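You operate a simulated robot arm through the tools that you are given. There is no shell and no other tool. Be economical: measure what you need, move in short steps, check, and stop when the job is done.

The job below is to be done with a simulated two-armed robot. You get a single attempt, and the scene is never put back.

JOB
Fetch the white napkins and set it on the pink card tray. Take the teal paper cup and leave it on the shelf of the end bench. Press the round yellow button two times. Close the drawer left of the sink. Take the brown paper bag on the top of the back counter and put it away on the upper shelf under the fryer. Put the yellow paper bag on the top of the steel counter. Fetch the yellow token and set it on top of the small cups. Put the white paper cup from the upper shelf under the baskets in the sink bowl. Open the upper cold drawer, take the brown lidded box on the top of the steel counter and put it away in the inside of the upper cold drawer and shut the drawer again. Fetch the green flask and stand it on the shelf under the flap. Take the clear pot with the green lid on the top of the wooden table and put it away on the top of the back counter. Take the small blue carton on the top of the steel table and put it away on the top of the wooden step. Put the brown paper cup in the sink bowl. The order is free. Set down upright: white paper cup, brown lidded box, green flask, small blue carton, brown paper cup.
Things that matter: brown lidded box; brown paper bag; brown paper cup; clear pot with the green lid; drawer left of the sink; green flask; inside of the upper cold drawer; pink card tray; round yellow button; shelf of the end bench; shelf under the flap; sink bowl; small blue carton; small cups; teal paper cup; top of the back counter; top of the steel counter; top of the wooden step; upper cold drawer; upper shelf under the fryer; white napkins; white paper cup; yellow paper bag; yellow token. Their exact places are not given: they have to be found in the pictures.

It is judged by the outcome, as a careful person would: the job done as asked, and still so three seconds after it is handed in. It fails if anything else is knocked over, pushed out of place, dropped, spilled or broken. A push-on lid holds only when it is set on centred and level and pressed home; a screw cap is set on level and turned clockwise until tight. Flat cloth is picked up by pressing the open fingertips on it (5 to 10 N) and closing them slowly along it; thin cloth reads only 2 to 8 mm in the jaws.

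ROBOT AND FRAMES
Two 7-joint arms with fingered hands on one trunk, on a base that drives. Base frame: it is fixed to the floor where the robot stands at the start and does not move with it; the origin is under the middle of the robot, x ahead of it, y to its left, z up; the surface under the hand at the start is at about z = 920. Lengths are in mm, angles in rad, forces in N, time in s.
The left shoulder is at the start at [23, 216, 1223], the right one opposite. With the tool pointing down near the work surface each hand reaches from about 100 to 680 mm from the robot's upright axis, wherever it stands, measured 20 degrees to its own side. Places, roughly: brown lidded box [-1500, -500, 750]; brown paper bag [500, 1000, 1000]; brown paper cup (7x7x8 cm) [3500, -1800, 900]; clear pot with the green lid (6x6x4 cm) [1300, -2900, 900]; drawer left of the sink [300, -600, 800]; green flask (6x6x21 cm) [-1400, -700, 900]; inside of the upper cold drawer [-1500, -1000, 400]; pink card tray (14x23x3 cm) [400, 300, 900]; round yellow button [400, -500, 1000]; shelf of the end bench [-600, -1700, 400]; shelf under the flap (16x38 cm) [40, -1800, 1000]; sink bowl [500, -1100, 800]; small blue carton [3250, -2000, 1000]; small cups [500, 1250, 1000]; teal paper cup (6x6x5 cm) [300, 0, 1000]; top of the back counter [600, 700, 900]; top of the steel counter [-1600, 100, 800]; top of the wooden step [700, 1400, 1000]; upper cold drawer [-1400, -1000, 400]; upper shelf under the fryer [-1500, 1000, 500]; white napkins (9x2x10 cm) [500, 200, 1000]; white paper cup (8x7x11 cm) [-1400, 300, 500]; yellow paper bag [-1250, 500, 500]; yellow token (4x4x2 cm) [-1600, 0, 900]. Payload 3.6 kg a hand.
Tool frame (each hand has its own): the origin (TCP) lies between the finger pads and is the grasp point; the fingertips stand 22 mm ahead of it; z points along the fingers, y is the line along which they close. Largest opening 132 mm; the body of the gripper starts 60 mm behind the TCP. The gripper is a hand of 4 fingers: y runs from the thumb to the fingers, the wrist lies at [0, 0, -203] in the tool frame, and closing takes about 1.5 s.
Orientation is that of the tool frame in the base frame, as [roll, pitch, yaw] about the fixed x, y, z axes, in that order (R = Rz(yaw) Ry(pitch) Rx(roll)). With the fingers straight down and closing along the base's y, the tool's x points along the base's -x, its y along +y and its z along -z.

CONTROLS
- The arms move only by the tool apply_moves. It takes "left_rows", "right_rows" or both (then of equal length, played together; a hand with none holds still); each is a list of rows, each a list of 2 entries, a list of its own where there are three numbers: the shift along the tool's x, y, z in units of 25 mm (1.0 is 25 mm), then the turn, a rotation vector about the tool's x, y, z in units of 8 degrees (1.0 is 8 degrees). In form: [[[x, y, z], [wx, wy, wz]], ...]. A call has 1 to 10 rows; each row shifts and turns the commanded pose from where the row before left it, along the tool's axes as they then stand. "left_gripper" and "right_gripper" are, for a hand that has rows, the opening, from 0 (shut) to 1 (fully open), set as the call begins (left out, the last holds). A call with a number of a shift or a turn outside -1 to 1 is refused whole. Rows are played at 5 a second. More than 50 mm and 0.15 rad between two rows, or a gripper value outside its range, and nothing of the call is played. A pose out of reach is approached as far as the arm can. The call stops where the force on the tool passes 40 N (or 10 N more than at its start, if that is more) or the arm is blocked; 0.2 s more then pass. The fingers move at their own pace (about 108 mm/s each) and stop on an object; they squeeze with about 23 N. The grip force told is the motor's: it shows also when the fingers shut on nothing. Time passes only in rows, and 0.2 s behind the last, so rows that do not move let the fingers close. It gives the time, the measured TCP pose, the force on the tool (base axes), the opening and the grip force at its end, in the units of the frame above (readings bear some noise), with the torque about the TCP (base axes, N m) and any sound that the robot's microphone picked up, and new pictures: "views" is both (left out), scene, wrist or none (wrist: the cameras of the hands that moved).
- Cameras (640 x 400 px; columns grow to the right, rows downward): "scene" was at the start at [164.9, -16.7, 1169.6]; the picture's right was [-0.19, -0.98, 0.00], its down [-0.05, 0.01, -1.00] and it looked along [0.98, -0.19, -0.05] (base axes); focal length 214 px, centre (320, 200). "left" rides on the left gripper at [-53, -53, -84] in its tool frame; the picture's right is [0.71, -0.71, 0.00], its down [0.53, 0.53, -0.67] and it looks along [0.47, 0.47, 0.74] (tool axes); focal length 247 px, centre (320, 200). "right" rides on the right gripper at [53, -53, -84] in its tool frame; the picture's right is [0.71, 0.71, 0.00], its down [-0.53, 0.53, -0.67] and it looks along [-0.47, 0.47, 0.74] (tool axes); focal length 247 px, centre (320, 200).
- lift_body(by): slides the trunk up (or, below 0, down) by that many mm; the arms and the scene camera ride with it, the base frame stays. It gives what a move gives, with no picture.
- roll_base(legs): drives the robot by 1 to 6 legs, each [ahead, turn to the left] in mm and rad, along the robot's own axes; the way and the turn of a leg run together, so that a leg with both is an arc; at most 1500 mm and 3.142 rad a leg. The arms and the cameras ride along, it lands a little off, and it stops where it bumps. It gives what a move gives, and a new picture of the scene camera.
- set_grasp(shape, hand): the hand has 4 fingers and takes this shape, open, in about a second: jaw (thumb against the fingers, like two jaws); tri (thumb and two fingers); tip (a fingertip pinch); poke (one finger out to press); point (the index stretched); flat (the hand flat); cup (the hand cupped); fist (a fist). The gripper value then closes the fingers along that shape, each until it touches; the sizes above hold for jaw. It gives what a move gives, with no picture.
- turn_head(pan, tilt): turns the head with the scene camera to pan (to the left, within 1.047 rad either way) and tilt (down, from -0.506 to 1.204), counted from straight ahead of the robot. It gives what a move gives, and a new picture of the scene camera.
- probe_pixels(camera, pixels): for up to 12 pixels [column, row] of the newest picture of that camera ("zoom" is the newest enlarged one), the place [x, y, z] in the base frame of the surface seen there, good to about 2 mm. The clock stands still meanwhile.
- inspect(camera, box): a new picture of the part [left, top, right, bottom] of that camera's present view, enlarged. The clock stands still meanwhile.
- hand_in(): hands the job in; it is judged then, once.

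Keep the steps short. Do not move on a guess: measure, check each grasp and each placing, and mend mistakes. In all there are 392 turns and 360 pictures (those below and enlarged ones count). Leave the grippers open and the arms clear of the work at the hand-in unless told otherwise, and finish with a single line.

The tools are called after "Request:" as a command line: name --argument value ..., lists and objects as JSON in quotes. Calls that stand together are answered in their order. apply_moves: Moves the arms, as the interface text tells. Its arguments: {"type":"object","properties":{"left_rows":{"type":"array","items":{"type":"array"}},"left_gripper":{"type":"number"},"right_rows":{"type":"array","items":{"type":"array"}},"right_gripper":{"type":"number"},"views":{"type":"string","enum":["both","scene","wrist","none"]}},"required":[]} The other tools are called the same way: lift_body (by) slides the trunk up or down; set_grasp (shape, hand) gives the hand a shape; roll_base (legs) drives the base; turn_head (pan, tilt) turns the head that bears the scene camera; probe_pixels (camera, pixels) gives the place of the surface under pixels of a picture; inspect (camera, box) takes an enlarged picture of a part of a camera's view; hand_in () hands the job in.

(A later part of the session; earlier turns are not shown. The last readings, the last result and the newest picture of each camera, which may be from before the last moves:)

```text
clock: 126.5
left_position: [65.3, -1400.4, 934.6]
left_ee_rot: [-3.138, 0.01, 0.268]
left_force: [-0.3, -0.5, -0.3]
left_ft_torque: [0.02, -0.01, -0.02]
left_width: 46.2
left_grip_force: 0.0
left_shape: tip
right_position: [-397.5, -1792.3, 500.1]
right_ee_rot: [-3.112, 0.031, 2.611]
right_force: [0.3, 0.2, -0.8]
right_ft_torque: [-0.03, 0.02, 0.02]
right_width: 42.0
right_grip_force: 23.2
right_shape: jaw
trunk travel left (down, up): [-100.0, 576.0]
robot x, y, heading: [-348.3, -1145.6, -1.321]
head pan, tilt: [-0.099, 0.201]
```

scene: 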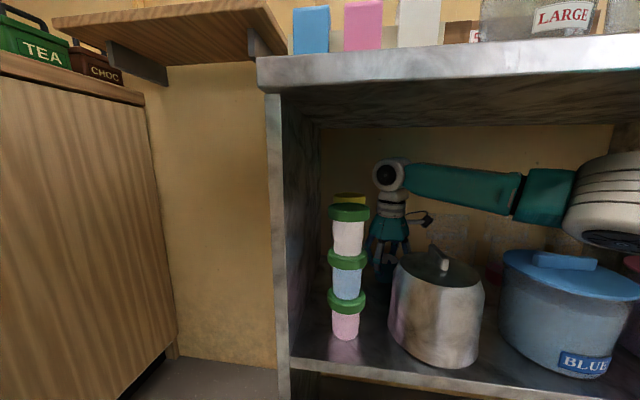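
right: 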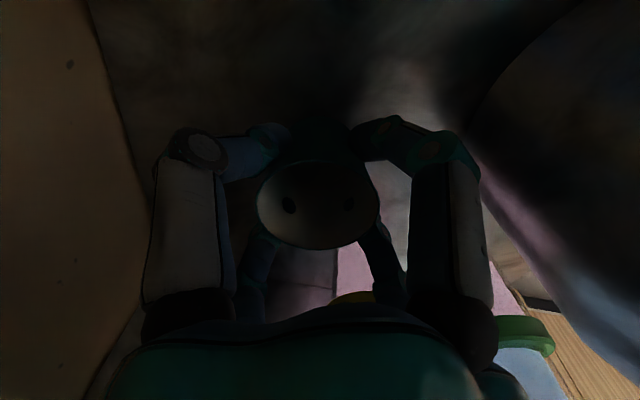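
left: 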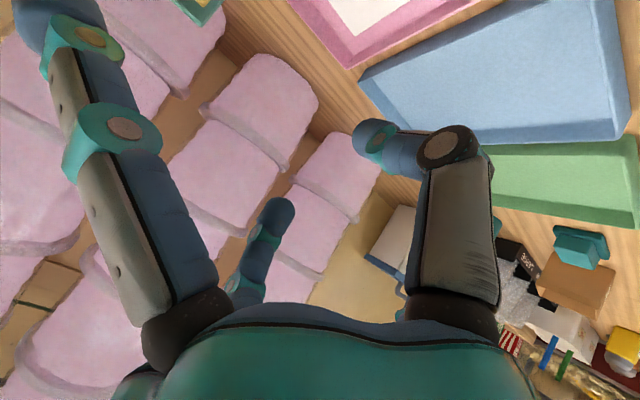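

Request:
apply_moves --right_rows '[[[0, 0, 0.1], [0, 0, 0]], [[0, 0, 0.1], [0, 0, 0]]]' --views "none"

Request:
probe_pixels --camera "scene" --pixels '[[600, 240], [560, 262], [430, 210], [440, 195], [430, 245]]'

```text
clock: 127.1
left_position: [64.3, -1400.6, 934.1]
left_ee_rot: [-3.137, 0.01, 0.266]
left_force: [0.2, -0.1, -0.2]
left_ft_torque: [0.01, 0.04, -0.02]
left_width: 46.0
left_grip_force: 0.1
left_shape: tip
right_position: [-397.5, -1791.8, 495.5]
right_ee_rot: [-3.113, 0.03, 2.609]
right_force: [0.8, 0.5, 0.9]
right_ft_torque: [-0.01, 0.02, -0.01]
right_width: 41.9
right_grip_force: 22.7
right_shape: jaw
trunk travel left (down, up): [-100.0, 576.0]
robot x, y, heading: [-346.1, -1147.5, -1.324]
head pan, tilt: [-0.099, 0.201]
```

```text
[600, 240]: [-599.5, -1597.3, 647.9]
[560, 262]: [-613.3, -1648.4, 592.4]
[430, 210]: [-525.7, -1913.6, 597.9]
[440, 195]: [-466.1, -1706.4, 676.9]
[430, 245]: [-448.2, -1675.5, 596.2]
```

Request:
apply_moves --right_rows '[[[0, 0, 0.1], [0, 0, 0]], [[0, 0, 0.1], [0, 0, 0]]]' --views "none"

```text
clock: 127.7
left_position: [66.0, -1400.0, 933.9]
left_ee_rot: [-3.138, 0.01, 0.268]
left_force: [0.7, -0.3, 0.3]
left_ft_torque: [0.0, -0.03, 0.02]
left_width: 46.5
left_grip_force: 0.1
left_shape: tip
right_position: [-396.1, -1792.1, 492.8]
right_ee_rot: [-3.11, 0.032, 2.608]
right_force: [0.6, 0.7, 4.8]
right_ft_torque: [0.09, 0.02, -0.01]
right_width: 42.3
right_grip_force: 22.7
right_shape: jaw
trunk travel left (down, up): [-100.0, 576.0]
robot x, y, heading: [-351.1, -1148.9, -1.318]
head pan, tilt: [-0.099, 0.201]
```

Request:
apply_moves --right_rows '[[[0, 0, 0], [0, 0, 0]], [[0, 0, 0], [0, 0, 0]], [[0, 0, 0], [0, 0, 0]], [[0, 0, -0.5], [0, 0, 0]], [[0, 0, -0.7], [0, 0, 0]], [[0, 0, -0.7], [0, 0, 0]]]' --right_gripper 0.58

```text
clock: 129.1
left_position: [64.8, -1400.2, 933.4]
left_ee_rot: [-3.138, 0.01, 0.268]
left_force: [-0.2, -0.6, -0.5]
left_ft_torque: [0.0, 0.02, -0.01]
left_width: 46.7
left_grip_force: 0.0
left_shape: tip
right_position: [-398.1, -1791.5, 537.0]
right_ee_rot: [-3.113, 0.033, 2.608]
right_force: [0.4, 0.3, 0.4]
right_ft_torque: [0.0, 0.01, -0.01]
right_width: 75.9
right_grip_force: 0.1
right_shape: jaw
trunk travel left (down, up): [-100.0, 576.0]
robot x, y, heading: [-348.6, -1145.3, -1.327]
head pan, tilt: [-0.099, 0.201]
```

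scene: 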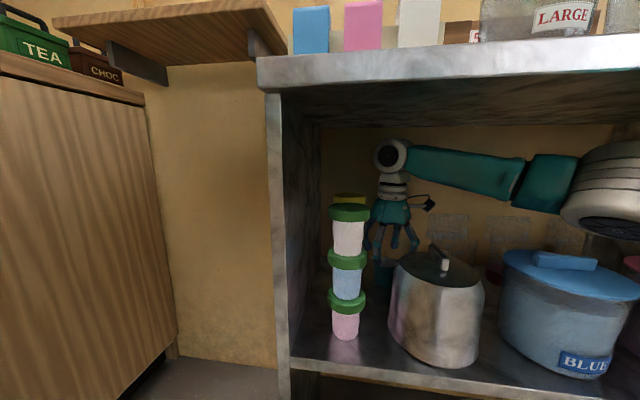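
right: 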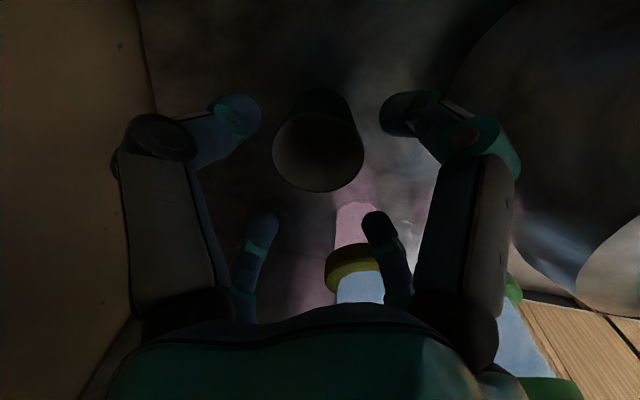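

Request:
apply_moves --right_rows '[[[0, 0, -0.2], [0.711, -0.702, 0]], [[-0.05, -0.05, -0.39], [0.711, -0.702, 0]], [[-0.1, -0.105, -0.456], [0.711, -0.702, 0]], [[-0.2, -0.2, -0.575], [0.711, -0.702, 0]], [[-0.31, -0.32, -0.66], [0.711, -0.702, 0]], [[-0.41, -0.42, -0.65], [0.711, -0.702, 0]], [[-0.47, -0.48, -0.57], [0.711, -0.702, 0]], [[-0.52, -0.53, -0.47], [0.711, -0.702, 0]], [[-0.56, -0.57, -0.36], [0.711, -0.702, 0]], [[-0.2, -0.2, -0.1], [0.5, -0.49, 0]]]' --right_gripper 0.4 --views "scene"

```text
clock: 131.3
left_position: [64.7, -1400.8, 934.4]
left_ee_rot: [-3.135, 0.012, 0.266]
left_force: [0.5, -0.1, 0.0]
left_ft_torque: [-0.03, -0.01, 0.01]
left_width: 46.2
left_grip_force: 0.1
left_shape: tip
right_position: [-398.1, -1785.6, 697.2]
right_ee_rot: [-1.811, 0.766, -3.064]
right_force: [0.4, 0.2, 0.1]
right_ft_torque: [0.04, -0.02, -0.03]
right_width: 53.2
right_grip_force: 0.0
right_shape: jaw
trunk travel left (down, up): [-100.0, 576.0]
robot x, y, heading: [-345.7, -1145.1, -1.326]
head pan, tilt: [-0.099, 0.201]
```

scene: 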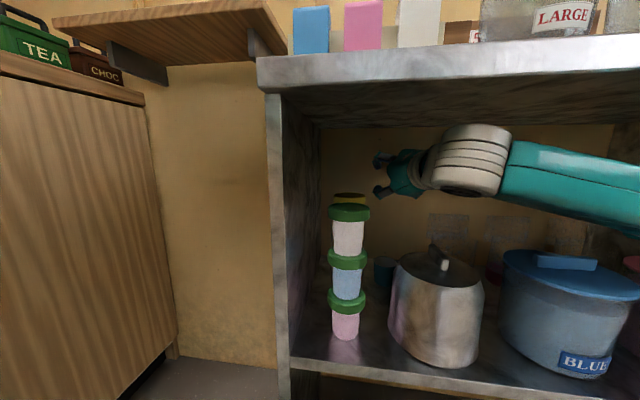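

Request:
roll_base --legs '[[-350, 0]]'

Request:
lift_body --by 400

Request:
apply_moves --right_rows '[[[0, 0, 0], [-0.711, 0.702, 0]], [[0, 0, 0], [-0.711, 0.702, 0]], [[0, 0, 0], [-0.711, 0.702, 0]], [[0, 0, 0], [-0.711, 0.702, 0]], [[0, 0, 0], [-0.711, 0.702, 0]], [[0, 0, 0], [-0.711, 0.702, 0]], [[0, 0, 0], [-0.711, 0.702, 0]], [[0, 0, 0], [-0.711, 0.702, 0]], [[0, 0, 0], [-0.711, 0.702, 0]], [[0, 0, 0], [-0.6, 0.59, 0]]]' --views "none"

Request:
roll_base --legs '[[0, -1.0]]'

Request:
turn_head --pan -0.7 --tilt 0.4

```text
clock: 133.6
left_position: [-17.2, -1066.2, 933.7]
left_ee_rot: [-3.136, 0.012, 0.271]
left_force: [-0.6, -0.6, -0.2]
left_ft_torque: [0.0, 0.0, 0.03]
left_width: 46.3
left_grip_force: 0.1
left_shape: tip
right_position: [-481.2, -1453.0, 697.7]
right_ee_rot: [-1.815, 0.767, -3.063]
right_force: [-0.5, -0.7, -0.5]
right_ft_torque: [-0.03, -0.03, -0.04]
right_width: 53.0
right_grip_force: 0.0
right_shape: jaw
trunk travel left (down, up): [-100.0, 576.0]
robot x, y, heading: [-433.8, -812.5, -1.32]
head pan, tilt: [-0.099, 0.201]
```

scene: 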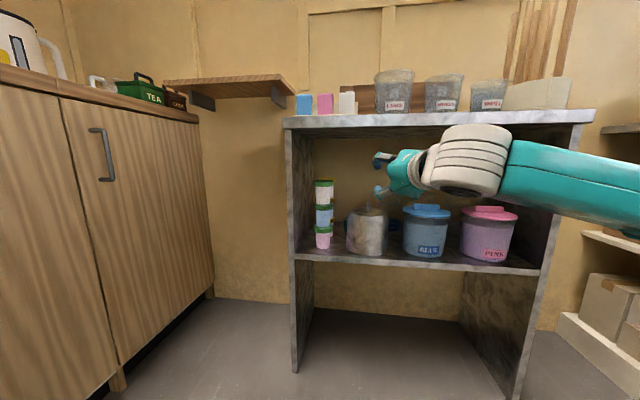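

```text
clock: 137.4
left_position: [-17.9, -1065.8, 1335.4]
left_ee_rot: [-3.138, 0.01, 0.271]
left_force: [0.5, -0.1, 0.0]
left_ft_torque: [-0.01, -0.01, 0.01]
left_width: 46.2
left_grip_force: 0.1
left_shape: tip
right_position: [-481.9, -1452.9, 1097.4]
right_ee_rot: [-1.812, 0.765, -3.064]
right_force: [0.5, 0.0, -0.2]
right_ft_torque: [-0.01, 0.04, 0.0]
right_width: 52.9
right_grip_force: 0.0
right_shape: jaw
trunk travel left (down, up): [-500.0, 176.0]
robot x, y, heading: [-432.6, -813.2, -1.32]
head pan, tilt: [-0.099, 0.201]
```

```text
clock: 139.6
left_position: [-16.1, -1065.7, 1335.0]
left_ee_rot: [-3.137, 0.012, 0.271]
left_force: [-0.6, 0.6, -0.4]
left_ft_torque: [0.06, 0.03, 0.0]
left_width: 46.3
left_grip_force: 0.1
left_shape: tip
right_position: [-481.0, -1455.4, 1097.8]
right_ee_rot: [-3.128, 0.017, 2.611]
right_force: [0.4, 0.0, 0.1]
right_ft_torque: [-0.05, 0.03, 0.01]
right_width: 53.0
right_grip_force: 0.0
right_shape: jaw
trunk travel left (down, up): [-500.0, 176.0]
robot x, y, heading: [-436.9, -813.0, -1.325]
head pan, tilt: [-0.099, 0.201]
```

```text
clock: 142.6
left_position: [-422.5, -1298.0, 1333.9]
left_ee_rot: [-3.136, 0.012, -0.727]
left_force: [1.0, 0.3, 1.1]
left_ft_torque: [0.0, 0.0, 0.01]
left_width: 46.1
left_grip_force: 0.0
left_shape: tip
right_position: [-999.1, -1119.7, 1096.6]
right_ee_rot: [-3.127, 0.018, 1.613]
right_force: [0.8, 0.6, 0.3]
right_ft_torque: [-0.02, 0.02, -0.01]
right_width: 53.1
right_grip_force: 0.0
right_shape: jaw
trunk travel left (down, up): [-500.0, 176.0]
robot x, y, heading: [-401.1, -843.0, -2.316]
head pan, tilt: [-0.099, 0.201]
```

scene: 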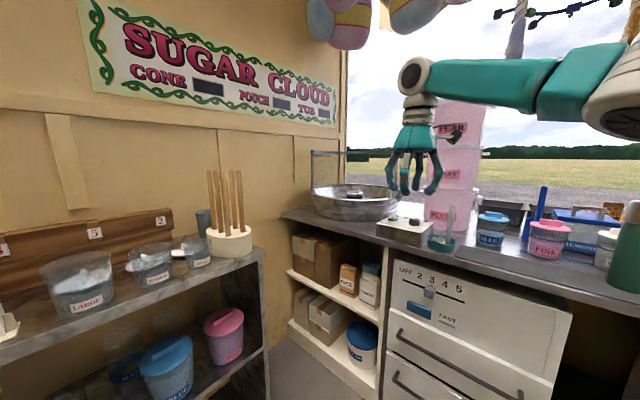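

```text
clock: 143.6
left_position: [-421.8, -1297.3, 1334.6]
left_ee_rot: [-3.137, 0.008, -0.728]
left_force: [0.9, -0.5, -0.5]
left_ft_torque: [0.01, 0.0, -0.01]
left_width: 45.9
left_grip_force: 0.1
left_shape: tip
right_position: [-1000.1, -1118.9, 1097.6]
right_ee_rot: [-3.127, 0.019, 1.612]
right_force: [-1.3, -0.5, 0.5]
right_ft_torque: [0.03, -0.02, 0.03]
right_width: 52.7
right_grip_force: 0.0
right_shape: jaw
trunk travel left (down, up): [-500.0, 176.0]
robot x, y, heading: [-399.9, -843.1, -2.318]
head pan, tilt: [-0.7, 0.4]
```

scene: 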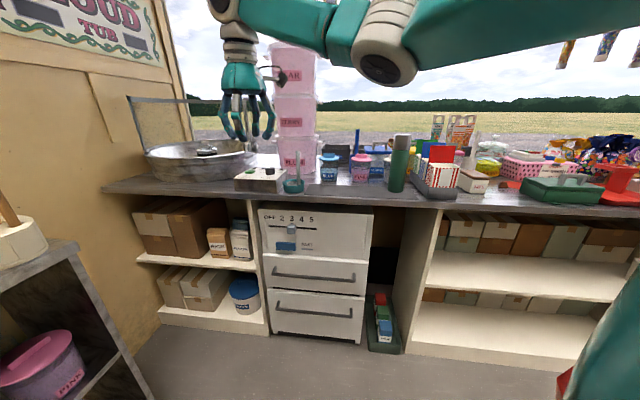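

Request:
inspect --camera "scene" --box '[240, 100, 480, 250]'

Request:
inspect --camera "scene" --box '[420, 110, 640, 248]'

Request:
probe_pixels --camera "scene" --pixels '[[398, 140], [398, 185], [320, 278], [315, 315], [300, 300], [270, 255], [368, 260], [430, 205], [560, 210], [250, 190], [340, 245], [365, 340]]'

```text
2.67 times, centred on (360, 175) of scene
```

zoom: 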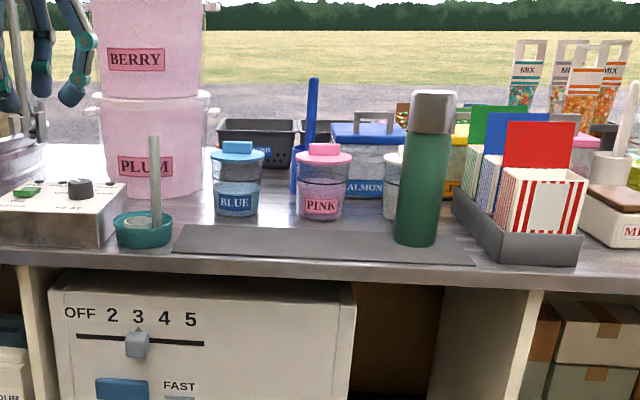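

```text
2.90 times, centred on (530, 179) of scene
```

zoom: 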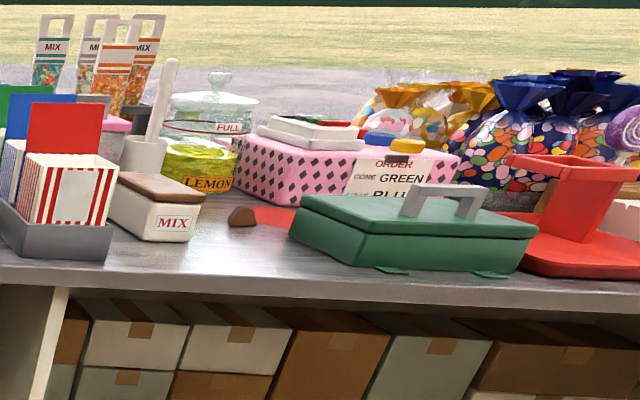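

```text
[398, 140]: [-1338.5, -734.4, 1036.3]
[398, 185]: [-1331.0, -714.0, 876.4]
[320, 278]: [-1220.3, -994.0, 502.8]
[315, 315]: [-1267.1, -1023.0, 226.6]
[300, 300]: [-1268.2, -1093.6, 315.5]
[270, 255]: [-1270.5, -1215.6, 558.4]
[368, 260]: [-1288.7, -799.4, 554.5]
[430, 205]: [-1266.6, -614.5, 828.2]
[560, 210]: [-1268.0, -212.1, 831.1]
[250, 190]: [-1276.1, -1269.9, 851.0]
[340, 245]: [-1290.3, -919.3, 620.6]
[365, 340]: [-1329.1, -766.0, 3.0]
```

Request:
probe_pixels --camera "scene" --pixels '[[473, 174], [463, 187], [482, 187], [475, 168], [503, 184], [560, 161], [550, 159], [275, 272], [355, 280], [415, 195], [345, 185], [320, 195]]'

Request:
inspect --camera "scene" --box '[440, 140, 540, 210]'

```text
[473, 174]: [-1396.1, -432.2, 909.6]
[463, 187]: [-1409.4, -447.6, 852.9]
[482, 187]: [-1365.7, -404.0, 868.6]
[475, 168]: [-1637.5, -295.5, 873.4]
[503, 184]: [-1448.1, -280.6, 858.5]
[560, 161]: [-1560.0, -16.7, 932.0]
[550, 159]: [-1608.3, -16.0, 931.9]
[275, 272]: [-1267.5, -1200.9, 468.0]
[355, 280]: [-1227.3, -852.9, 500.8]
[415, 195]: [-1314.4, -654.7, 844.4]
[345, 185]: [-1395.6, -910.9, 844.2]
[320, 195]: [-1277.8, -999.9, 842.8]
```

```text
5.71 times, centred on (490, 175) of scene
```

zoom: 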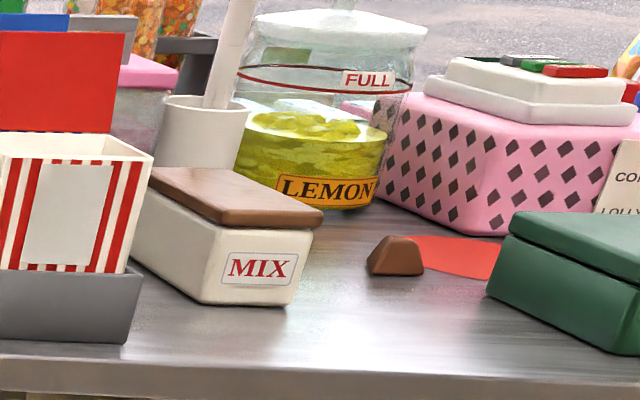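

Request:
turn_head --pan -1.04 --tilt 0.35

Request:
inspect --camera "scene" --box '[200, 80, 640, 355]'

```text
clock: 144.4
left_position: [-421.0, -1297.9, 1334.2]
left_ee_rot: [-3.138, 0.01, -0.728]
left_force: [0.1, 0.6, -0.8]
left_ft_torque: [0.03, -0.01, 0.0]
left_width: 46.5
left_grip_force: 0.2
left_shape: tip
right_position: [-999.5, -1119.7, 1098.3]
right_ee_rot: [-3.127, 0.018, 1.613]
right_force: [-0.2, -0.1, 0.1]
right_ft_torque: [0.01, 0.01, 0.02]
right_width: 52.9
right_grip_force: 0.1
right_shape: jaw
trunk travel left (down, up): [-500.0, 176.0]
robot x, y, heading: [-401.4, -844.4, -2.32]
head pan, tilt: [-1.04, 0.351]
```

scene: 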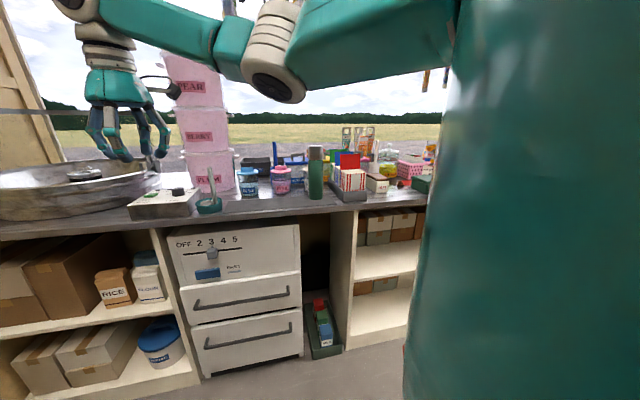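

```text
1.45 times, centred on (420, 218) of scene
```

zoom: 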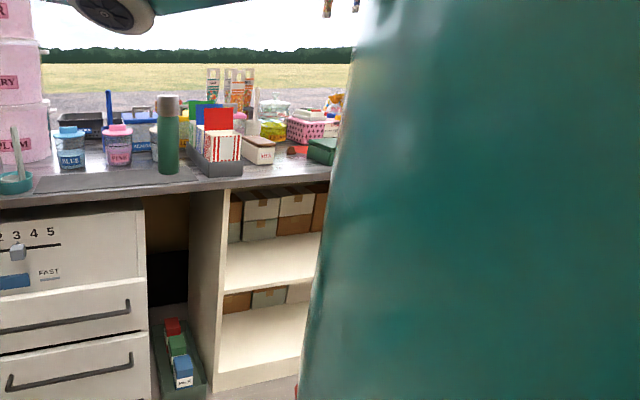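

Request:
roll_base --legs '[[0, -0.82]]'

Request:
turn_head --pan 0.0 --tilt 0.35

Request:
turn_head --pan -0.8 --tilt 0.35

```text
clock: 147.1
left_position: [-754.3, -1129.1, 1334.9]
left_ee_rot: [-3.137, 0.01, -1.576]
left_force: [-0.5, 0.7, -0.6]
left_ft_torque: [-0.01, -0.01, -0.01]
left_width: 46.0
left_grip_force: 0.0
left_shape: tip
right_position: [-1003.8, -575.9, 1097.9]
right_ee_rot: [-3.125, 0.019, 0.766]
right_force: [-0.3, 0.4, -0.3]
right_ft_torque: [-0.04, -0.05, -0.03]
right_width: 52.9
right_grip_force: 0.0
right_shape: jaw
trunk travel left (down, up): [-500.0, 176.0]
robot x, y, heading: [-400.3, -883.9, 3.131]
head pan, tilt: [-1.04, 0.351]
```

scene: 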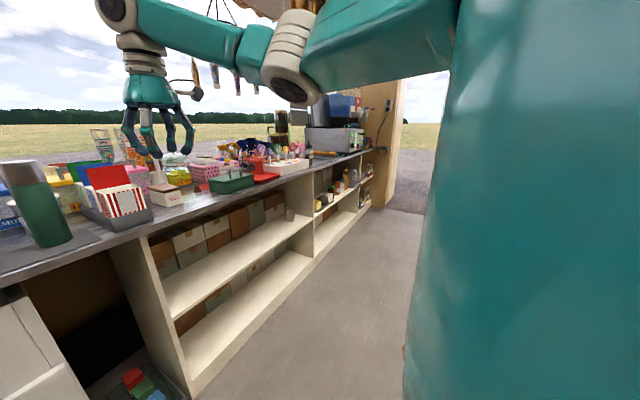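

```text
clock: 148.3
left_position: [-753.3, -1129.0, 1334.5]
left_ee_rot: [-3.136, 0.012, -1.574]
left_force: [0.8, 0.4, 0.3]
left_ft_torque: [0.01, -0.02, -0.02]
left_width: 46.2
left_grip_force: 0.1
left_shape: tip
right_position: [-1003.1, -577.3, 1099.4]
right_ee_rot: [-3.126, 0.017, 0.767]
right_force: [-0.4, -0.6, 0.5]
right_ft_torque: [0.05, 0.04, 0.0]
right_width: 53.0
right_grip_force: 0.0
right_shape: jaw
trunk travel left (down, up): [-500.0, 176.0]
robot x, y, heading: [-400.6, -889.6, 3.123]
head pan, tilt: [0.0, 0.351]
```

scene: 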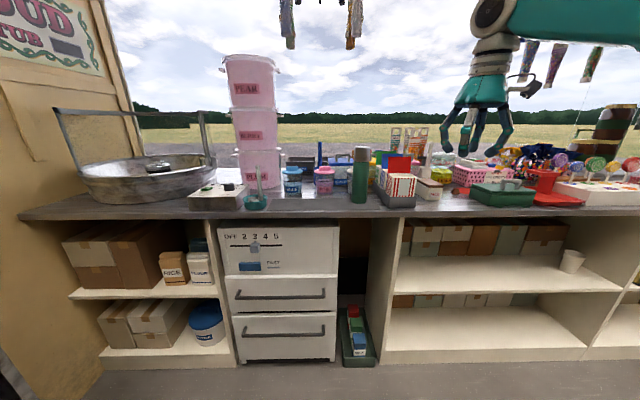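

```text
clock: 149.5
left_position: [-753.2, -1128.0, 1334.3]
left_ee_rot: [-3.138, 0.011, -1.574]
left_force: [0.9, -0.3, -0.5]
left_ft_torque: [0.02, -0.03, -0.02]
left_width: 46.3
left_grip_force: 0.1
left_shape: tip
right_position: [-1002.2, -577.3, 1099.1]
right_ee_rot: [-3.125, 0.016, 0.764]
right_force: [-0.8, 1.5, -0.2]
right_ft_torque: [-0.01, -0.01, -0.01]
right_width: 53.1
right_grip_force: 0.0
right_shape: jaw
trunk travel left (down, up): [-500.0, 176.0]
robot x, y, heading: [-397.8, -884.2, 3.124]
head pan, tilt: [-0.799, 0.351]
```

scene: 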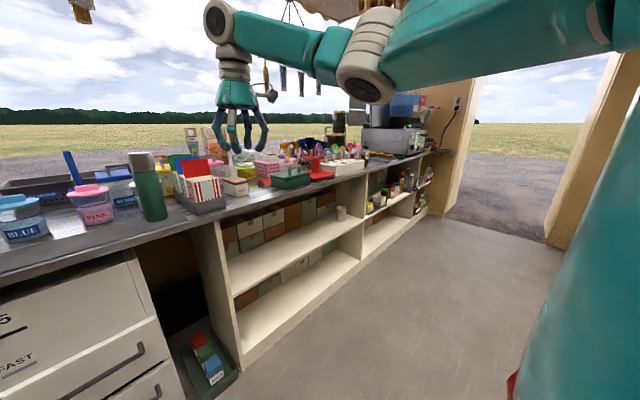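

I'll open the upper cold drawer with the left hand (pinch from above on the bar). First retract the right hand.

Request:
apply_moves --right_rows '[[[0.9, 0.86, -0.5], [0, 0, 0]], [[0.9, 0.86, -0.5], [0, 0, 0]], [[0.9, 0.86, -0.5], [0, 0, 0]], [[0.9, 0.86, -0.5], [0, 0, 0]], [[0.9, 0.86, -0.5], [0, 0, 0]], [[0.9, 0.86, -0.5], [0, 0, 0]], [[0.9, 0.86, -0.5], [0, 0, 0]], [[0.9, 0.86, -0.5], [0, 0, 0]]]' --views "none"

Request:
lift_body --by -400

Request:
roll_base --legs '[[220, 0]]'

Request:
turn_head --pan 0.2 --tilt 0.5

```text
clock: 151.3
left_position: [-752.2, -1128.5, 1336.0]
left_ee_rot: [-3.14, 0.01, -1.574]
left_force: [-0.3, 1.2, 0.4]
left_ft_torque: [-0.04, 0.02, -0.03]
left_width: 46.2
left_grip_force: 0.1
left_shape: tip
right_position: [-748.4, -577.0, 1191.7]
right_ee_rot: [-3.124, 0.019, 0.767]
right_force: [-0.2, 0.1, -0.6]
right_ft_torque: [-0.01, -0.01, -0.02]
right_width: 52.5
right_grip_force: 0.0
right_shape: jaw
trunk travel left (down, up): [-500.0, 176.0]
robot x, y, heading: [-399.8, -884.2, 3.126]
head pan, tilt: [-0.799, 0.351]
```

```text
clock: 155.1
left_position: [-752.7, -1129.0, 936.2]
left_ee_rot: [-3.139, 0.01, -1.574]
left_force: [0.0, -0.2, -0.4]
left_ft_torque: [-0.04, -0.01, 0.03]
left_width: 46.2
left_grip_force: 0.1
left_shape: tip
right_position: [-750.2, -577.1, 793.5]
right_ee_rot: [-3.127, 0.02, 0.769]
right_force: [-0.5, -0.5, 0.1]
right_ft_torque: [0.02, 0.03, 0.01]
right_width: 52.9
right_grip_force: 0.0
right_shape: jaw
trunk travel left (down, up): [-100.0, 576.0]
robot x, y, heading: [-398.4, -888.1, 3.129]
head pan, tilt: [-0.799, 0.351]
```

```text
clock: 156.8
left_position: [-973.7, -1123.9, 934.2]
left_ee_rot: [-3.138, 0.01, -1.576]
left_force: [0.2, 0.3, -0.1]
left_ft_torque: [0.01, 0.01, 0.02]
left_width: 46.5
left_grip_force: 0.0
left_shape: tip
right_position: [-970.8, -571.3, 792.3]
right_ee_rot: [-3.127, 0.016, 0.764]
right_force: [0.4, 0.0, -0.3]
right_ft_torque: [-0.03, -0.03, 0.0]
right_width: 52.8
right_grip_force: 0.1
right_shape: jaw
trunk travel left (down, up): [-100.0, 576.0]
robot x, y, heading: [-617.8, -883.3, 3.124]
head pan, tilt: [-0.799, 0.351]
```

scene: 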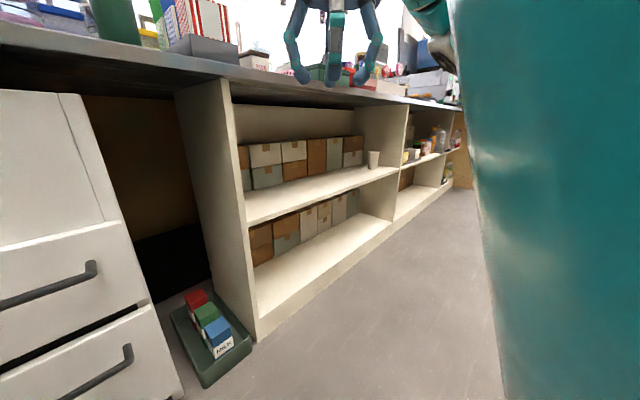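

```text
clock: 158.1
left_position: [-973.2, -1124.5, 935.8]
left_ee_rot: [-3.138, 0.01, -1.576]
left_force: [1.1, -0.1, -0.7]
left_ft_torque: [-0.02, 0.02, -0.03]
left_width: 46.3
left_grip_force: 0.0
left_shape: tip
right_position: [-971.1, -572.5, 792.8]
right_ee_rot: [-3.125, 0.018, 0.764]
right_force: [0.1, 0.1, -0.1]
right_ft_torque: [-0.03, 0.01, 0.02]
right_width: 52.9
right_grip_force: 0.2
right_shape: jaw
trunk travel left (down, up): [-100.0, 576.0]
robot x, y, heading: [-621.8, -884.8, 3.124]
head pan, tilt: [0.201, 0.499]
```

scene: 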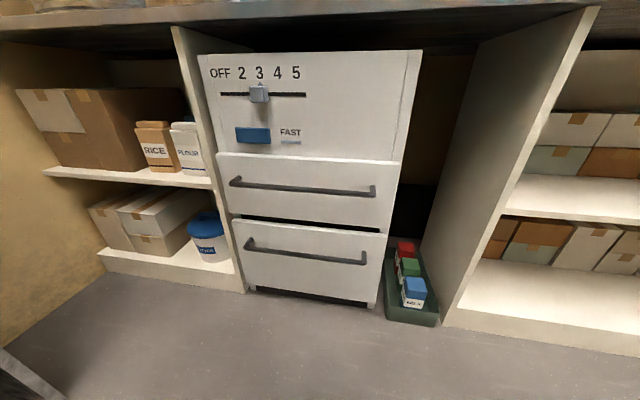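

Request:
probe_pixels --camera "scene" --pixels '[[232, 183], [300, 189], [375, 194], [240, 183], [300, 170], [300, 205], [300, 152], [340, 190], [340, 160], [260, 186]]'

Request:
inspect --camera "scene" --box '[200, 130, 420, 268]'

```text
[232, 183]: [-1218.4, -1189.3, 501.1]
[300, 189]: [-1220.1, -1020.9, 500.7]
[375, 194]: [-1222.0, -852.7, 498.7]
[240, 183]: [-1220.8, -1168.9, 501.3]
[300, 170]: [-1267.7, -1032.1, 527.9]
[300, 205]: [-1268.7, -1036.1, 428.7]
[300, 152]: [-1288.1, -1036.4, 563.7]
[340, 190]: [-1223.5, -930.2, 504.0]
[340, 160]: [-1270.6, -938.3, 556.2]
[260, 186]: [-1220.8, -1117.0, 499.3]
```

```text
2.90 times, centred on (310, 199) of scene
```

zoom: 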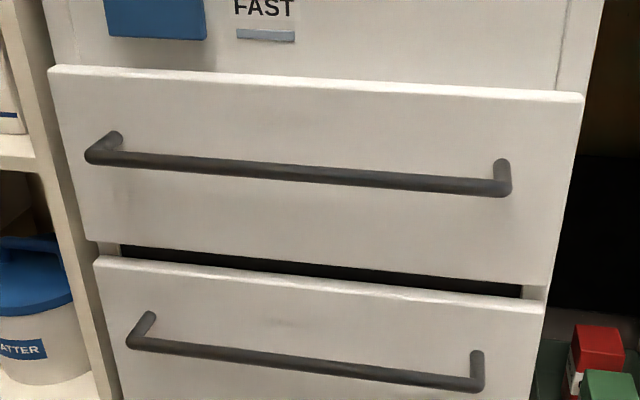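

Request:
apply_moves --left_rows '[[[-0.33, 0.2, 1], [0, 0, 0]], [[-0.33, 0.2, 1], [0, 0, 0]], [[-0.33, 0.2, 1], [0, 0, 0]], [[-0.33, 0.2, 1], [0, 0, 0]], [[-0.33, 0.2, 1], [0, 0, 0]], [[-0.33, 0.2, 1], [0, 0, 0]], [[-0.33, 0.2, 1], [0, 0, 0]], [[-0.33, 0.2, 1], [0, 0, 0]], [[-0.33, 0.2, 1], [0, 0, 0]], [[-0.33, 0.2, 1], [0, 0, 0]]]' --left_gripper 0.2 --views "none"

Request:
apply_moves --left_rows '[[[0, 0.3, 1], [0, 0, 0]], [[0, 0.3, 1], [0, 0, 0]], [[0, 0.3, 1], [0, 0, 0]], [[0, 0.3, 1], [-1, 0, 0]], [[0, 0.3, 0.8], [-1, 0, 0]], [[0, 0, 0], [-1, 0, 0]]]'

```text
clock: 160.2
left_position: [-1020.5, -1038.9, 684.4]
left_ee_rot: [-3.141, 0.01, -1.576]
left_force: [0.1, -0.2, -0.3]
left_ft_torque: [0.01, -0.04, -0.02]
left_width: 26.7
left_grip_force: 0.0
left_shape: tip
right_position: [-970.9, -572.4, 793.9]
right_ee_rot: [-3.126, 0.018, 0.765]
right_force: [-0.2, -0.2, 0.7]
right_ft_torque: [0.0, -0.01, -0.01]
right_width: 52.7
right_grip_force: 0.1
right_shape: jaw
trunk travel left (down, up): [-100.0, 576.0]
robot x, y, heading: [-619.8, -882.7, 3.122]
head pan, tilt: [0.201, 0.499]
```

```text
clock: 161.7
left_position: [-1062.3, -1038.1, 566.9]
left_ee_rot: [2.723, 0.014, -1.577]
left_force: [0.9, 0.1, 0.1]
left_ft_torque: [0.01, -0.02, -0.01]
left_width: 26.9
left_grip_force: 0.0
left_shape: tip
right_position: [-971.2, -572.6, 792.3]
right_ee_rot: [-3.125, 0.019, 0.764]
right_force: [-0.3, -0.7, 0.1]
right_ft_torque: [0.0, 0.0, 0.0]
right_width: 52.7
right_grip_force: 0.0
right_shape: jaw
trunk travel left (down, up): [-100.0, 576.0]
robot x, y, heading: [-620.7, -882.5, 3.117]
head pan, tilt: [0.201, 0.499]
```

scene: 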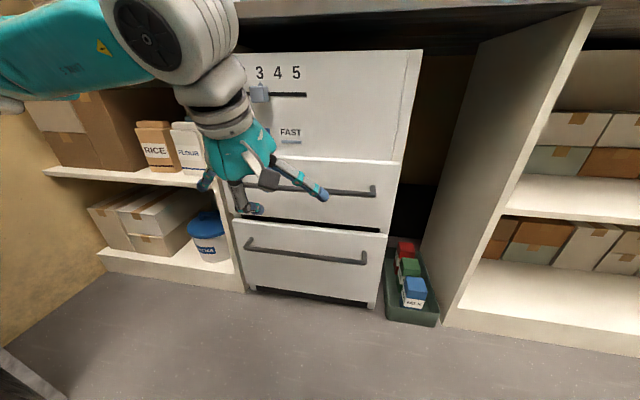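
left: 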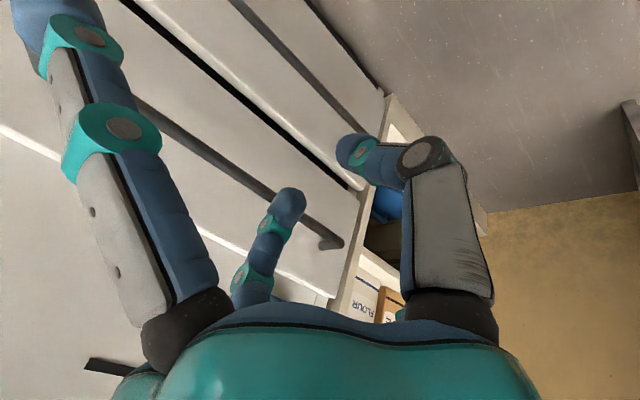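

Request:
apply_moves --left_rows '[[[0, 0.84, 0.374], [0, 0, 0]], [[0, 0.84, 0.374], [0, 0, 0]], [[0, 0.84, 0.374], [0, 0, 0]], [[0, 0.84, 0.374], [0, 0, 0]], [[0, 0.84, 0.374], [0, 0, 0]], [[0, 0.84, 0.374], [0, 0, 0]]]'

```text
clock: 163.1
left_position: [-1200.3, -1036.7, 567.1]
left_ee_rot: [2.724, 0.011, -1.576]
left_force: [0.1, 0.5, -0.4]
left_ft_torque: [-0.01, -0.01, -0.02]
left_width: 26.8
left_grip_force: 0.1
left_shape: tip
right_position: [-970.9, -571.7, 792.4]
right_ee_rot: [-3.127, 0.017, 0.765]
right_force: [0.2, 0.4, -0.2]
right_ft_torque: [0.0, 0.03, 0.01]
right_width: 52.9
right_grip_force: 0.1
right_shape: jaw
trunk travel left (down, up): [-100.0, 576.0]
robot x, y, heading: [-617.8, -883.5, 3.119]
head pan, tilt: [0.201, 0.499]
```

scene: 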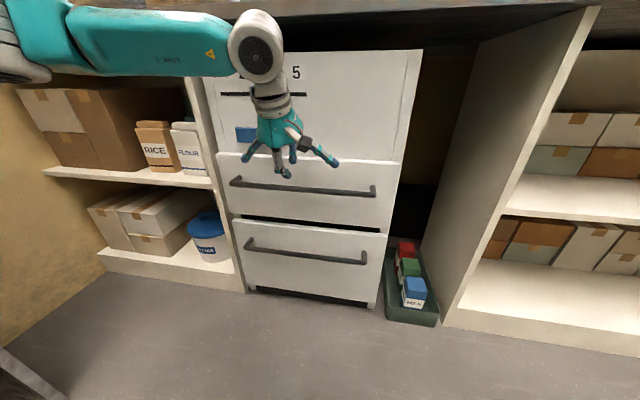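
left: 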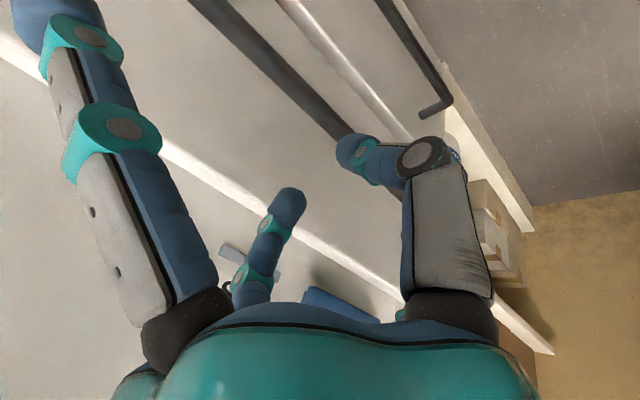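

Request:
probe_pixels --camera "left" --pixels '[[288, 200], [355, 150], [290, 75], [330, 120], [220, 160]]'

```text
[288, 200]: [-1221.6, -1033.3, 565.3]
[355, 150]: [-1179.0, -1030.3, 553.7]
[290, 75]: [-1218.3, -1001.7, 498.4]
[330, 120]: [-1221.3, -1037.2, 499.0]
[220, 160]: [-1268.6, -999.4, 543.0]
```

Request:
apply_moves --left_rows '[[[0, 0.75, 0.334], [0, 0, 0]], [[0, -0.325, 0.73], [0, 0, 0]], [[0, -0.325, 0.73], [0, 0, 0]], [[0, -0.325, 0.73], [0, 0, 0]]]' --left_gripper 0.28

```text
clock: 164.1
left_position: [-1219.5, -1037.6, 508.0]
left_ee_rot: [2.727, 0.009, -1.576]
left_force: [0.8, -0.8, 0.2]
left_ft_torque: [-0.06, 0.0, 0.02]
left_width: 36.7
left_grip_force: 0.0
left_shape: tip
right_position: [-970.6, -572.8, 792.9]
right_ee_rot: [-3.126, 0.017, 0.765]
right_force: [0.7, -0.2, 0.0]
right_ft_torque: [0.0, 0.0, 0.0]
right_width: 52.6
right_grip_force: 0.1
right_shape: jaw
trunk travel left (down, up): [-100.0, 576.0]
robot x, y, heading: [-622.3, -885.3, 3.119]
head pan, tilt: [0.201, 0.499]
```

scene: 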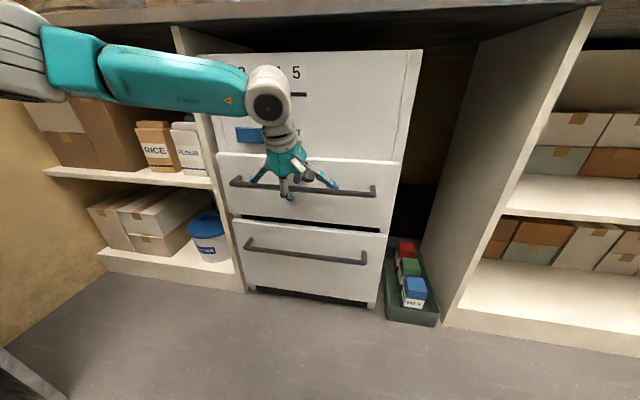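
left: 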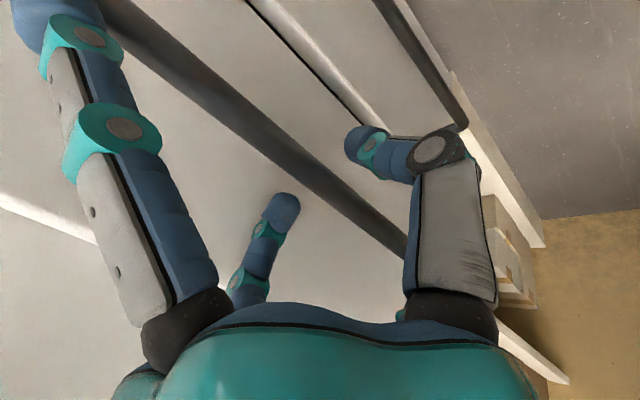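

Bar lies between the thumb and finger. Descend a bit and close the pinch.

Request:
apply_moves --left_rows '[[[0, -0.16, 0.37], [0, 0, 0]], [[0, 0, 0], [0, 0, 0]], [[0, 0, 0], [0, 0, 0]], [[0, 0, 0], [0, 0, 0]], [[0, 0, 0], [0, 0, 0]]]' --left_gripper 0 --views "none"

Request:
roll_base --legs '[[-150, 0]]'

```text
clock: 165.2
left_position: [-1220.2, -1036.1, 500.9]
left_ee_rot: [2.722, 0.01, -1.578]
left_force: [-2.0, 2.7, 14.6]
left_ft_torque: [-0.56, 0.11, 0.06]
left_width: 7.0
left_grip_force: 22.9
left_shape: tip
right_position: [-969.4, -572.7, 792.6]
right_ee_rot: [-3.126, 0.019, 0.764]
right_force: [0.7, 0.8, 0.3]
right_ft_torque: [-0.01, -0.01, -0.04]
right_width: 52.7
right_grip_force: 0.1
right_shape: jaw
trunk travel left (down, up): [-100.0, 576.0]
robot x, y, heading: [-621.1, -882.9, 3.122]
head pan, tilt: [0.201, 0.499]
```

```text
clock: 166.6
left_position: [-1071.8, -1037.1, 496.3]
left_ee_rot: [2.73, 0.012, -1.58]
left_force: [1.1, 21.7, -17.4]
left_ft_torque: [-0.17, -0.14, 0.65]
left_width: 5.3
left_grip_force: 23.8
left_shape: tip
right_position: [-824.1, -574.4, 791.8]
right_ee_rot: [-3.128, 0.017, 0.768]
right_force: [0.0, 0.0, -0.4]
right_ft_torque: [0.0, 0.0, 0.01]
right_width: 52.7
right_grip_force: 0.1
right_shape: jaw
trunk travel left (down, up): [-100.0, 576.0]
robot x, y, heading: [-473.0, -880.2, 3.122]
head pan, tilt: [0.201, 0.499]
```

scene: 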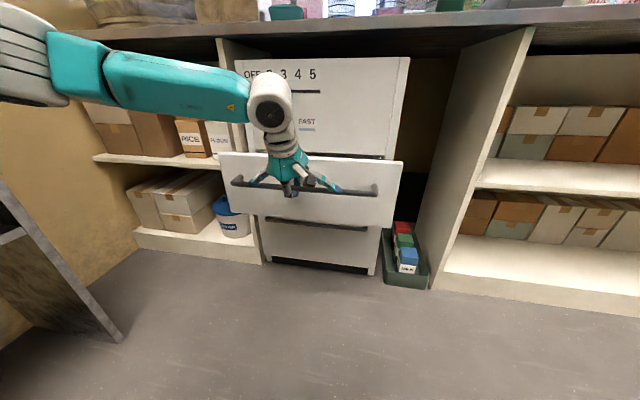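

Request:
roll_base --legs '[[-130, 0]]'

```text
clock: 167.9
left_position: [-940.5, -1037.6, 497.2]
left_ee_rot: [2.732, 0.018, -1.581]
left_force: [0.4, 24.6, -17.7]
left_ft_torque: [-0.32, -0.16, 0.88]
left_width: 4.7
left_grip_force: 23.2
left_shape: tip
right_position: [-694.6, -577.3, 792.8]
right_ee_rot: [-3.128, 0.018, 0.766]
right_force: [0.2, -0.5, 0.6]
right_ft_torque: [-0.01, 0.0, -0.03]
right_width: 52.8
right_grip_force: 0.0
right_shape: jaw
trunk travel left (down, up): [-100.0, 576.0]
robot x, y, heading: [-340.3, -890.0, 3.125]
head pan, tilt: [0.201, 0.499]
```

scene: 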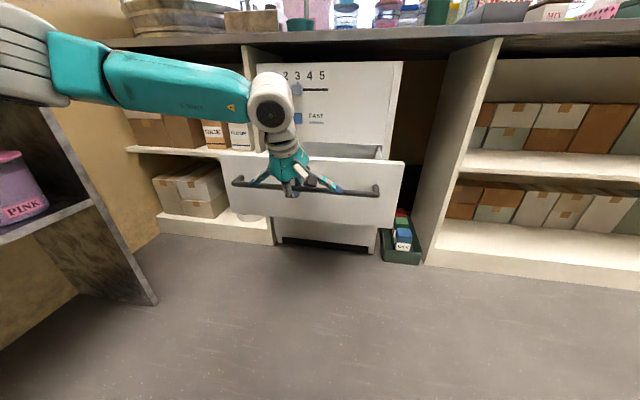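

Request:
apply_moves --left_rows '[[[0, 0, 0], [0, 0, 0]], [[0, 0, 0], [0, 0, 0]], [[0, 0.2, -0.45], [0, 0, 0]], [[0, 0.407, -0.913], [0, 0, 0]], [[0, 0.407, -0.913], [0, 0, 0]], [[0, 0.407, -0.913], [0, 0, 0]], [[0, 0, -1], [1, 0, 0]], [[0, 0, -1], [1, 0, 0]], [[0, 0, -1], [1, 0, 0]]]' --left_gripper 0.3 --views "none"

Request:
lift_body --by 400

Request:
turn_head --pan 0.1 --tilt 0.6

```text
clock: 169.9
left_position: [-920.2, -1041.7, 657.8]
left_ee_rot: [-3.133, 0.018, -1.583]
left_force: [-0.6, 1.0, 0.5]
left_ft_torque: [0.0, 0.01, 0.03]
left_width: 39.6
left_grip_force: 0.0
left_shape: tip
right_position: [-692.5, -577.7, 794.7]
right_ee_rot: [-3.127, 0.018, 0.765]
right_force: [0.1, -0.7, -0.3]
right_ft_torque: [0.0, 0.01, 0.01]
right_width: 52.8
right_grip_force: 0.1
right_shape: jaw
trunk travel left (down, up): [-100.0, 576.0]
robot x, y, heading: [-345.5, -889.2, 3.125]
head pan, tilt: [0.201, 0.499]
```

```text
clock: 173.7
left_position: [-921.6, -1040.5, 1057.8]
left_ee_rot: [-3.135, 0.017, -1.583]
left_force: [-0.4, 0.3, 0.4]
left_ft_torque: [0.01, 0.01, -0.04]
left_width: 39.4
left_grip_force: 0.1
left_shape: tip
right_position: [-693.8, -577.7, 1194.6]
right_ee_rot: [-3.125, 0.016, 0.766]
right_force: [-0.9, -0.2, -0.2]
right_ft_torque: [-0.02, 0.03, 0.03]
right_width: 52.6
right_grip_force: 0.1
right_shape: jaw
trunk travel left (down, up): [-500.0, 176.0]
robot x, y, heading: [-343.5, -885.4, 3.124]
head pan, tilt: [0.201, 0.499]
```

```text
clock: 174.4
left_position: [-921.4, -1040.0, 1058.4]
left_ee_rot: [-3.134, 0.019, -1.585]
left_force: [0.2, -0.3, 0.7]
left_ft_torque: [0.0, 0.01, 0.01]
left_width: 39.2
left_grip_force: 0.1
left_shape: tip
right_position: [-693.5, -578.0, 1194.4]
right_ee_rot: [-3.127, 0.019, 0.766]
right_force: [0.4, 0.2, -0.6]
right_ft_torque: [-0.02, 0.01, 0.01]
right_width: 52.7
right_grip_force: 0.2
right_shape: jaw
trunk travel left (down, up): [-500.0, 176.0]
robot x, y, heading: [-344.2, -886.1, 3.125]
head pan, tilt: [0.099, 0.6]
```

scene: 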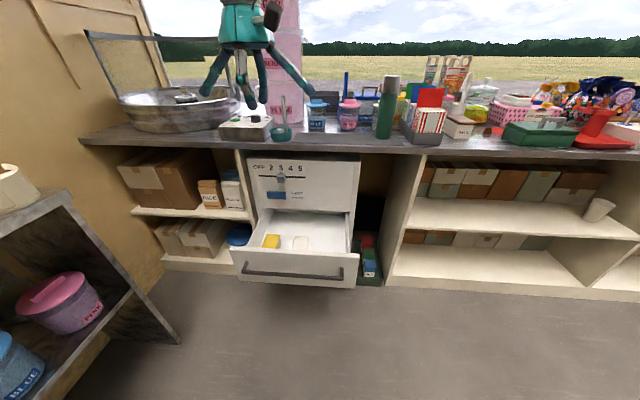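

Request:
inspect --camera "scene" --box '[210, 190, 390, 300]'

Request:
probe_pixels --camera "zoom" --pixels '[[215, 180], [325, 190], [330, 130], [330, 225], [450, 100], [430, 215], [250, 90], [500, 250], [280, 230], [300, 180], [400, 150]]'

Request:
inspect --camera "scene" --box '[370, 70, 530, 170]'

```text
3.56 times, centred on (300, 245) of scene
```

zoom: 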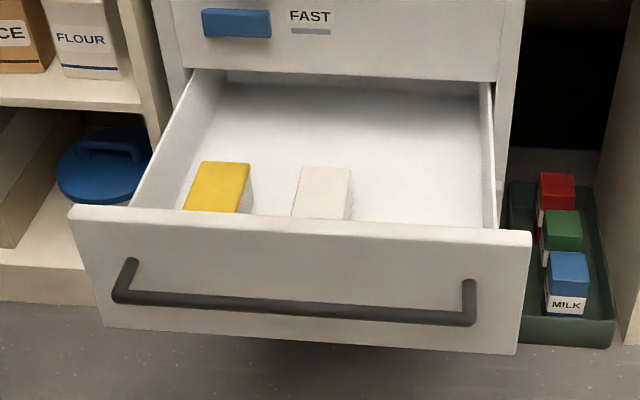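

```text
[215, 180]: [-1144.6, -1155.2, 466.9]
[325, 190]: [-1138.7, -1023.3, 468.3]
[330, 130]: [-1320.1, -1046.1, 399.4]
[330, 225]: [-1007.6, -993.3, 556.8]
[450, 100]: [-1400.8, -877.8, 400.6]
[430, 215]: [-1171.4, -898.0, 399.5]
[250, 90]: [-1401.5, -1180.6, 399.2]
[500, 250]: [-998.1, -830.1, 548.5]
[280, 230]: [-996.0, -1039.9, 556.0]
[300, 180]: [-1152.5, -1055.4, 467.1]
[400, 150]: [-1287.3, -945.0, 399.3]
```

```text
4.00 times, centred on (450, 120) of scene
```

zoom: 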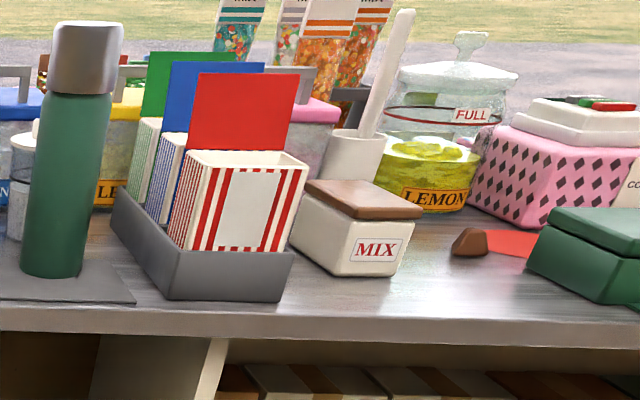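

Request:
probe_pixels --camera "zoom" --pixels '[[312, 186], [396, 199], [416, 211], [352, 216], [340, 272], [405, 268], [293, 238], [360, 200], [300, 275], [470, 245], [430, 240], [340, 165]]'

```text
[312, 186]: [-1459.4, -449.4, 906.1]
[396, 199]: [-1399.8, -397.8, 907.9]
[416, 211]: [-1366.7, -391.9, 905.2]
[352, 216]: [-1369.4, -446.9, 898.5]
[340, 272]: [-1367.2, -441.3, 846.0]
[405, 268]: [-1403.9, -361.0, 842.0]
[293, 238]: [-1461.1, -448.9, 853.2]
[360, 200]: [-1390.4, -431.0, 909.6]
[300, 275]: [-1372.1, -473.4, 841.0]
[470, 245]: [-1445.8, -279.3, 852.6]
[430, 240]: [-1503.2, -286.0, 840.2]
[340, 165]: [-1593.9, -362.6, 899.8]
```

Request:
apply_moves --left_rows '[[[0, -1, -0.8], [0, 0, 0]], [[0, -1, -0.8], [0, 0, 0]], [[0, -1, -0.8], [0, 0, 0]], [[0, -1, -0.8], [0, 0, 0]], [[0, -1, -0.8], [0, 0, 0]], [[0, -1, -0.8], [0, 0, 0]], [[0, -1, -0.8], [0, 0, 0]], [[0, -1, -0.8], [0, 0, 0]], [[0, -1, -0.8], [0, 0, 0]], [[0, -1, -0.8], [0, 0, 0]]]' --views "none"

Request:
roll_base --legs '[[0, -0.67], [609, 0], [0, 0.68]]'

```text
clock: 176.6
left_position: [-670.9, -1048.6, 1257.6]
left_ee_rot: [-3.138, 0.017, -1.581]
left_force: [0.2, 0.7, -0.6]
left_ft_torque: [0.04, 0.01, 0.03]
left_width: 39.5
left_grip_force: 0.1
left_shape: tip
right_position: [-692.0, -577.2, 1194.7]
right_ee_rot: [-3.126, 0.019, 0.767]
right_force: [0.5, 0.8, 0.5]
right_ft_torque: [-0.03, 0.02, 0.01]
right_width: 52.8
right_grip_force: 0.1
right_shape: jaw
trunk travel left (down, up): [-500.0, 176.0]
robot x, y, heading: [-345.0, -883.4, 3.13]
head pan, tilt: [0.099, 0.6]
```

```text
clock: 183.8
left_position: [-1153.6, -653.5, 1258.8]
left_ee_rot: [-3.135, 0.019, -1.566]
left_force: [-0.6, 0.1, -0.1]
left_ft_torque: [0.02, 0.0, 0.01]
left_width: 39.5
left_grip_force: 0.0
left_shape: tip
right_position: [-1183.9, -183.4, 1193.5]
right_ee_rot: [-3.126, 0.017, 0.783]
right_force: [0.0, -0.1, -0.1]
right_ft_torque: [-0.02, 0.02, 0.0]
right_width: 52.6
right_grip_force: 0.3
right_shape: jaw
trunk travel left (down, up): [-500.0, 176.0]
robot x, y, heading: [-826.4, -453.9, 3.137]
head pan, tilt: [0.099, 0.6]
```

scene: 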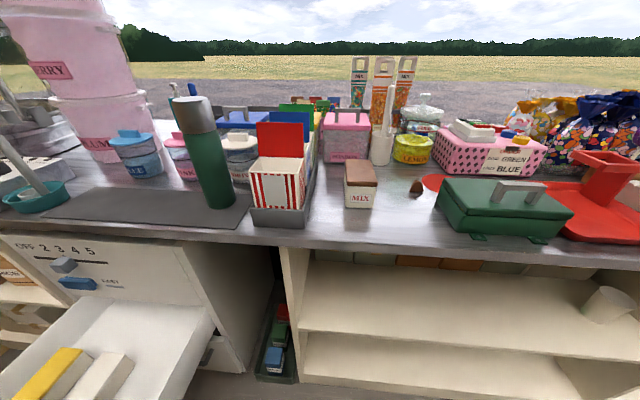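

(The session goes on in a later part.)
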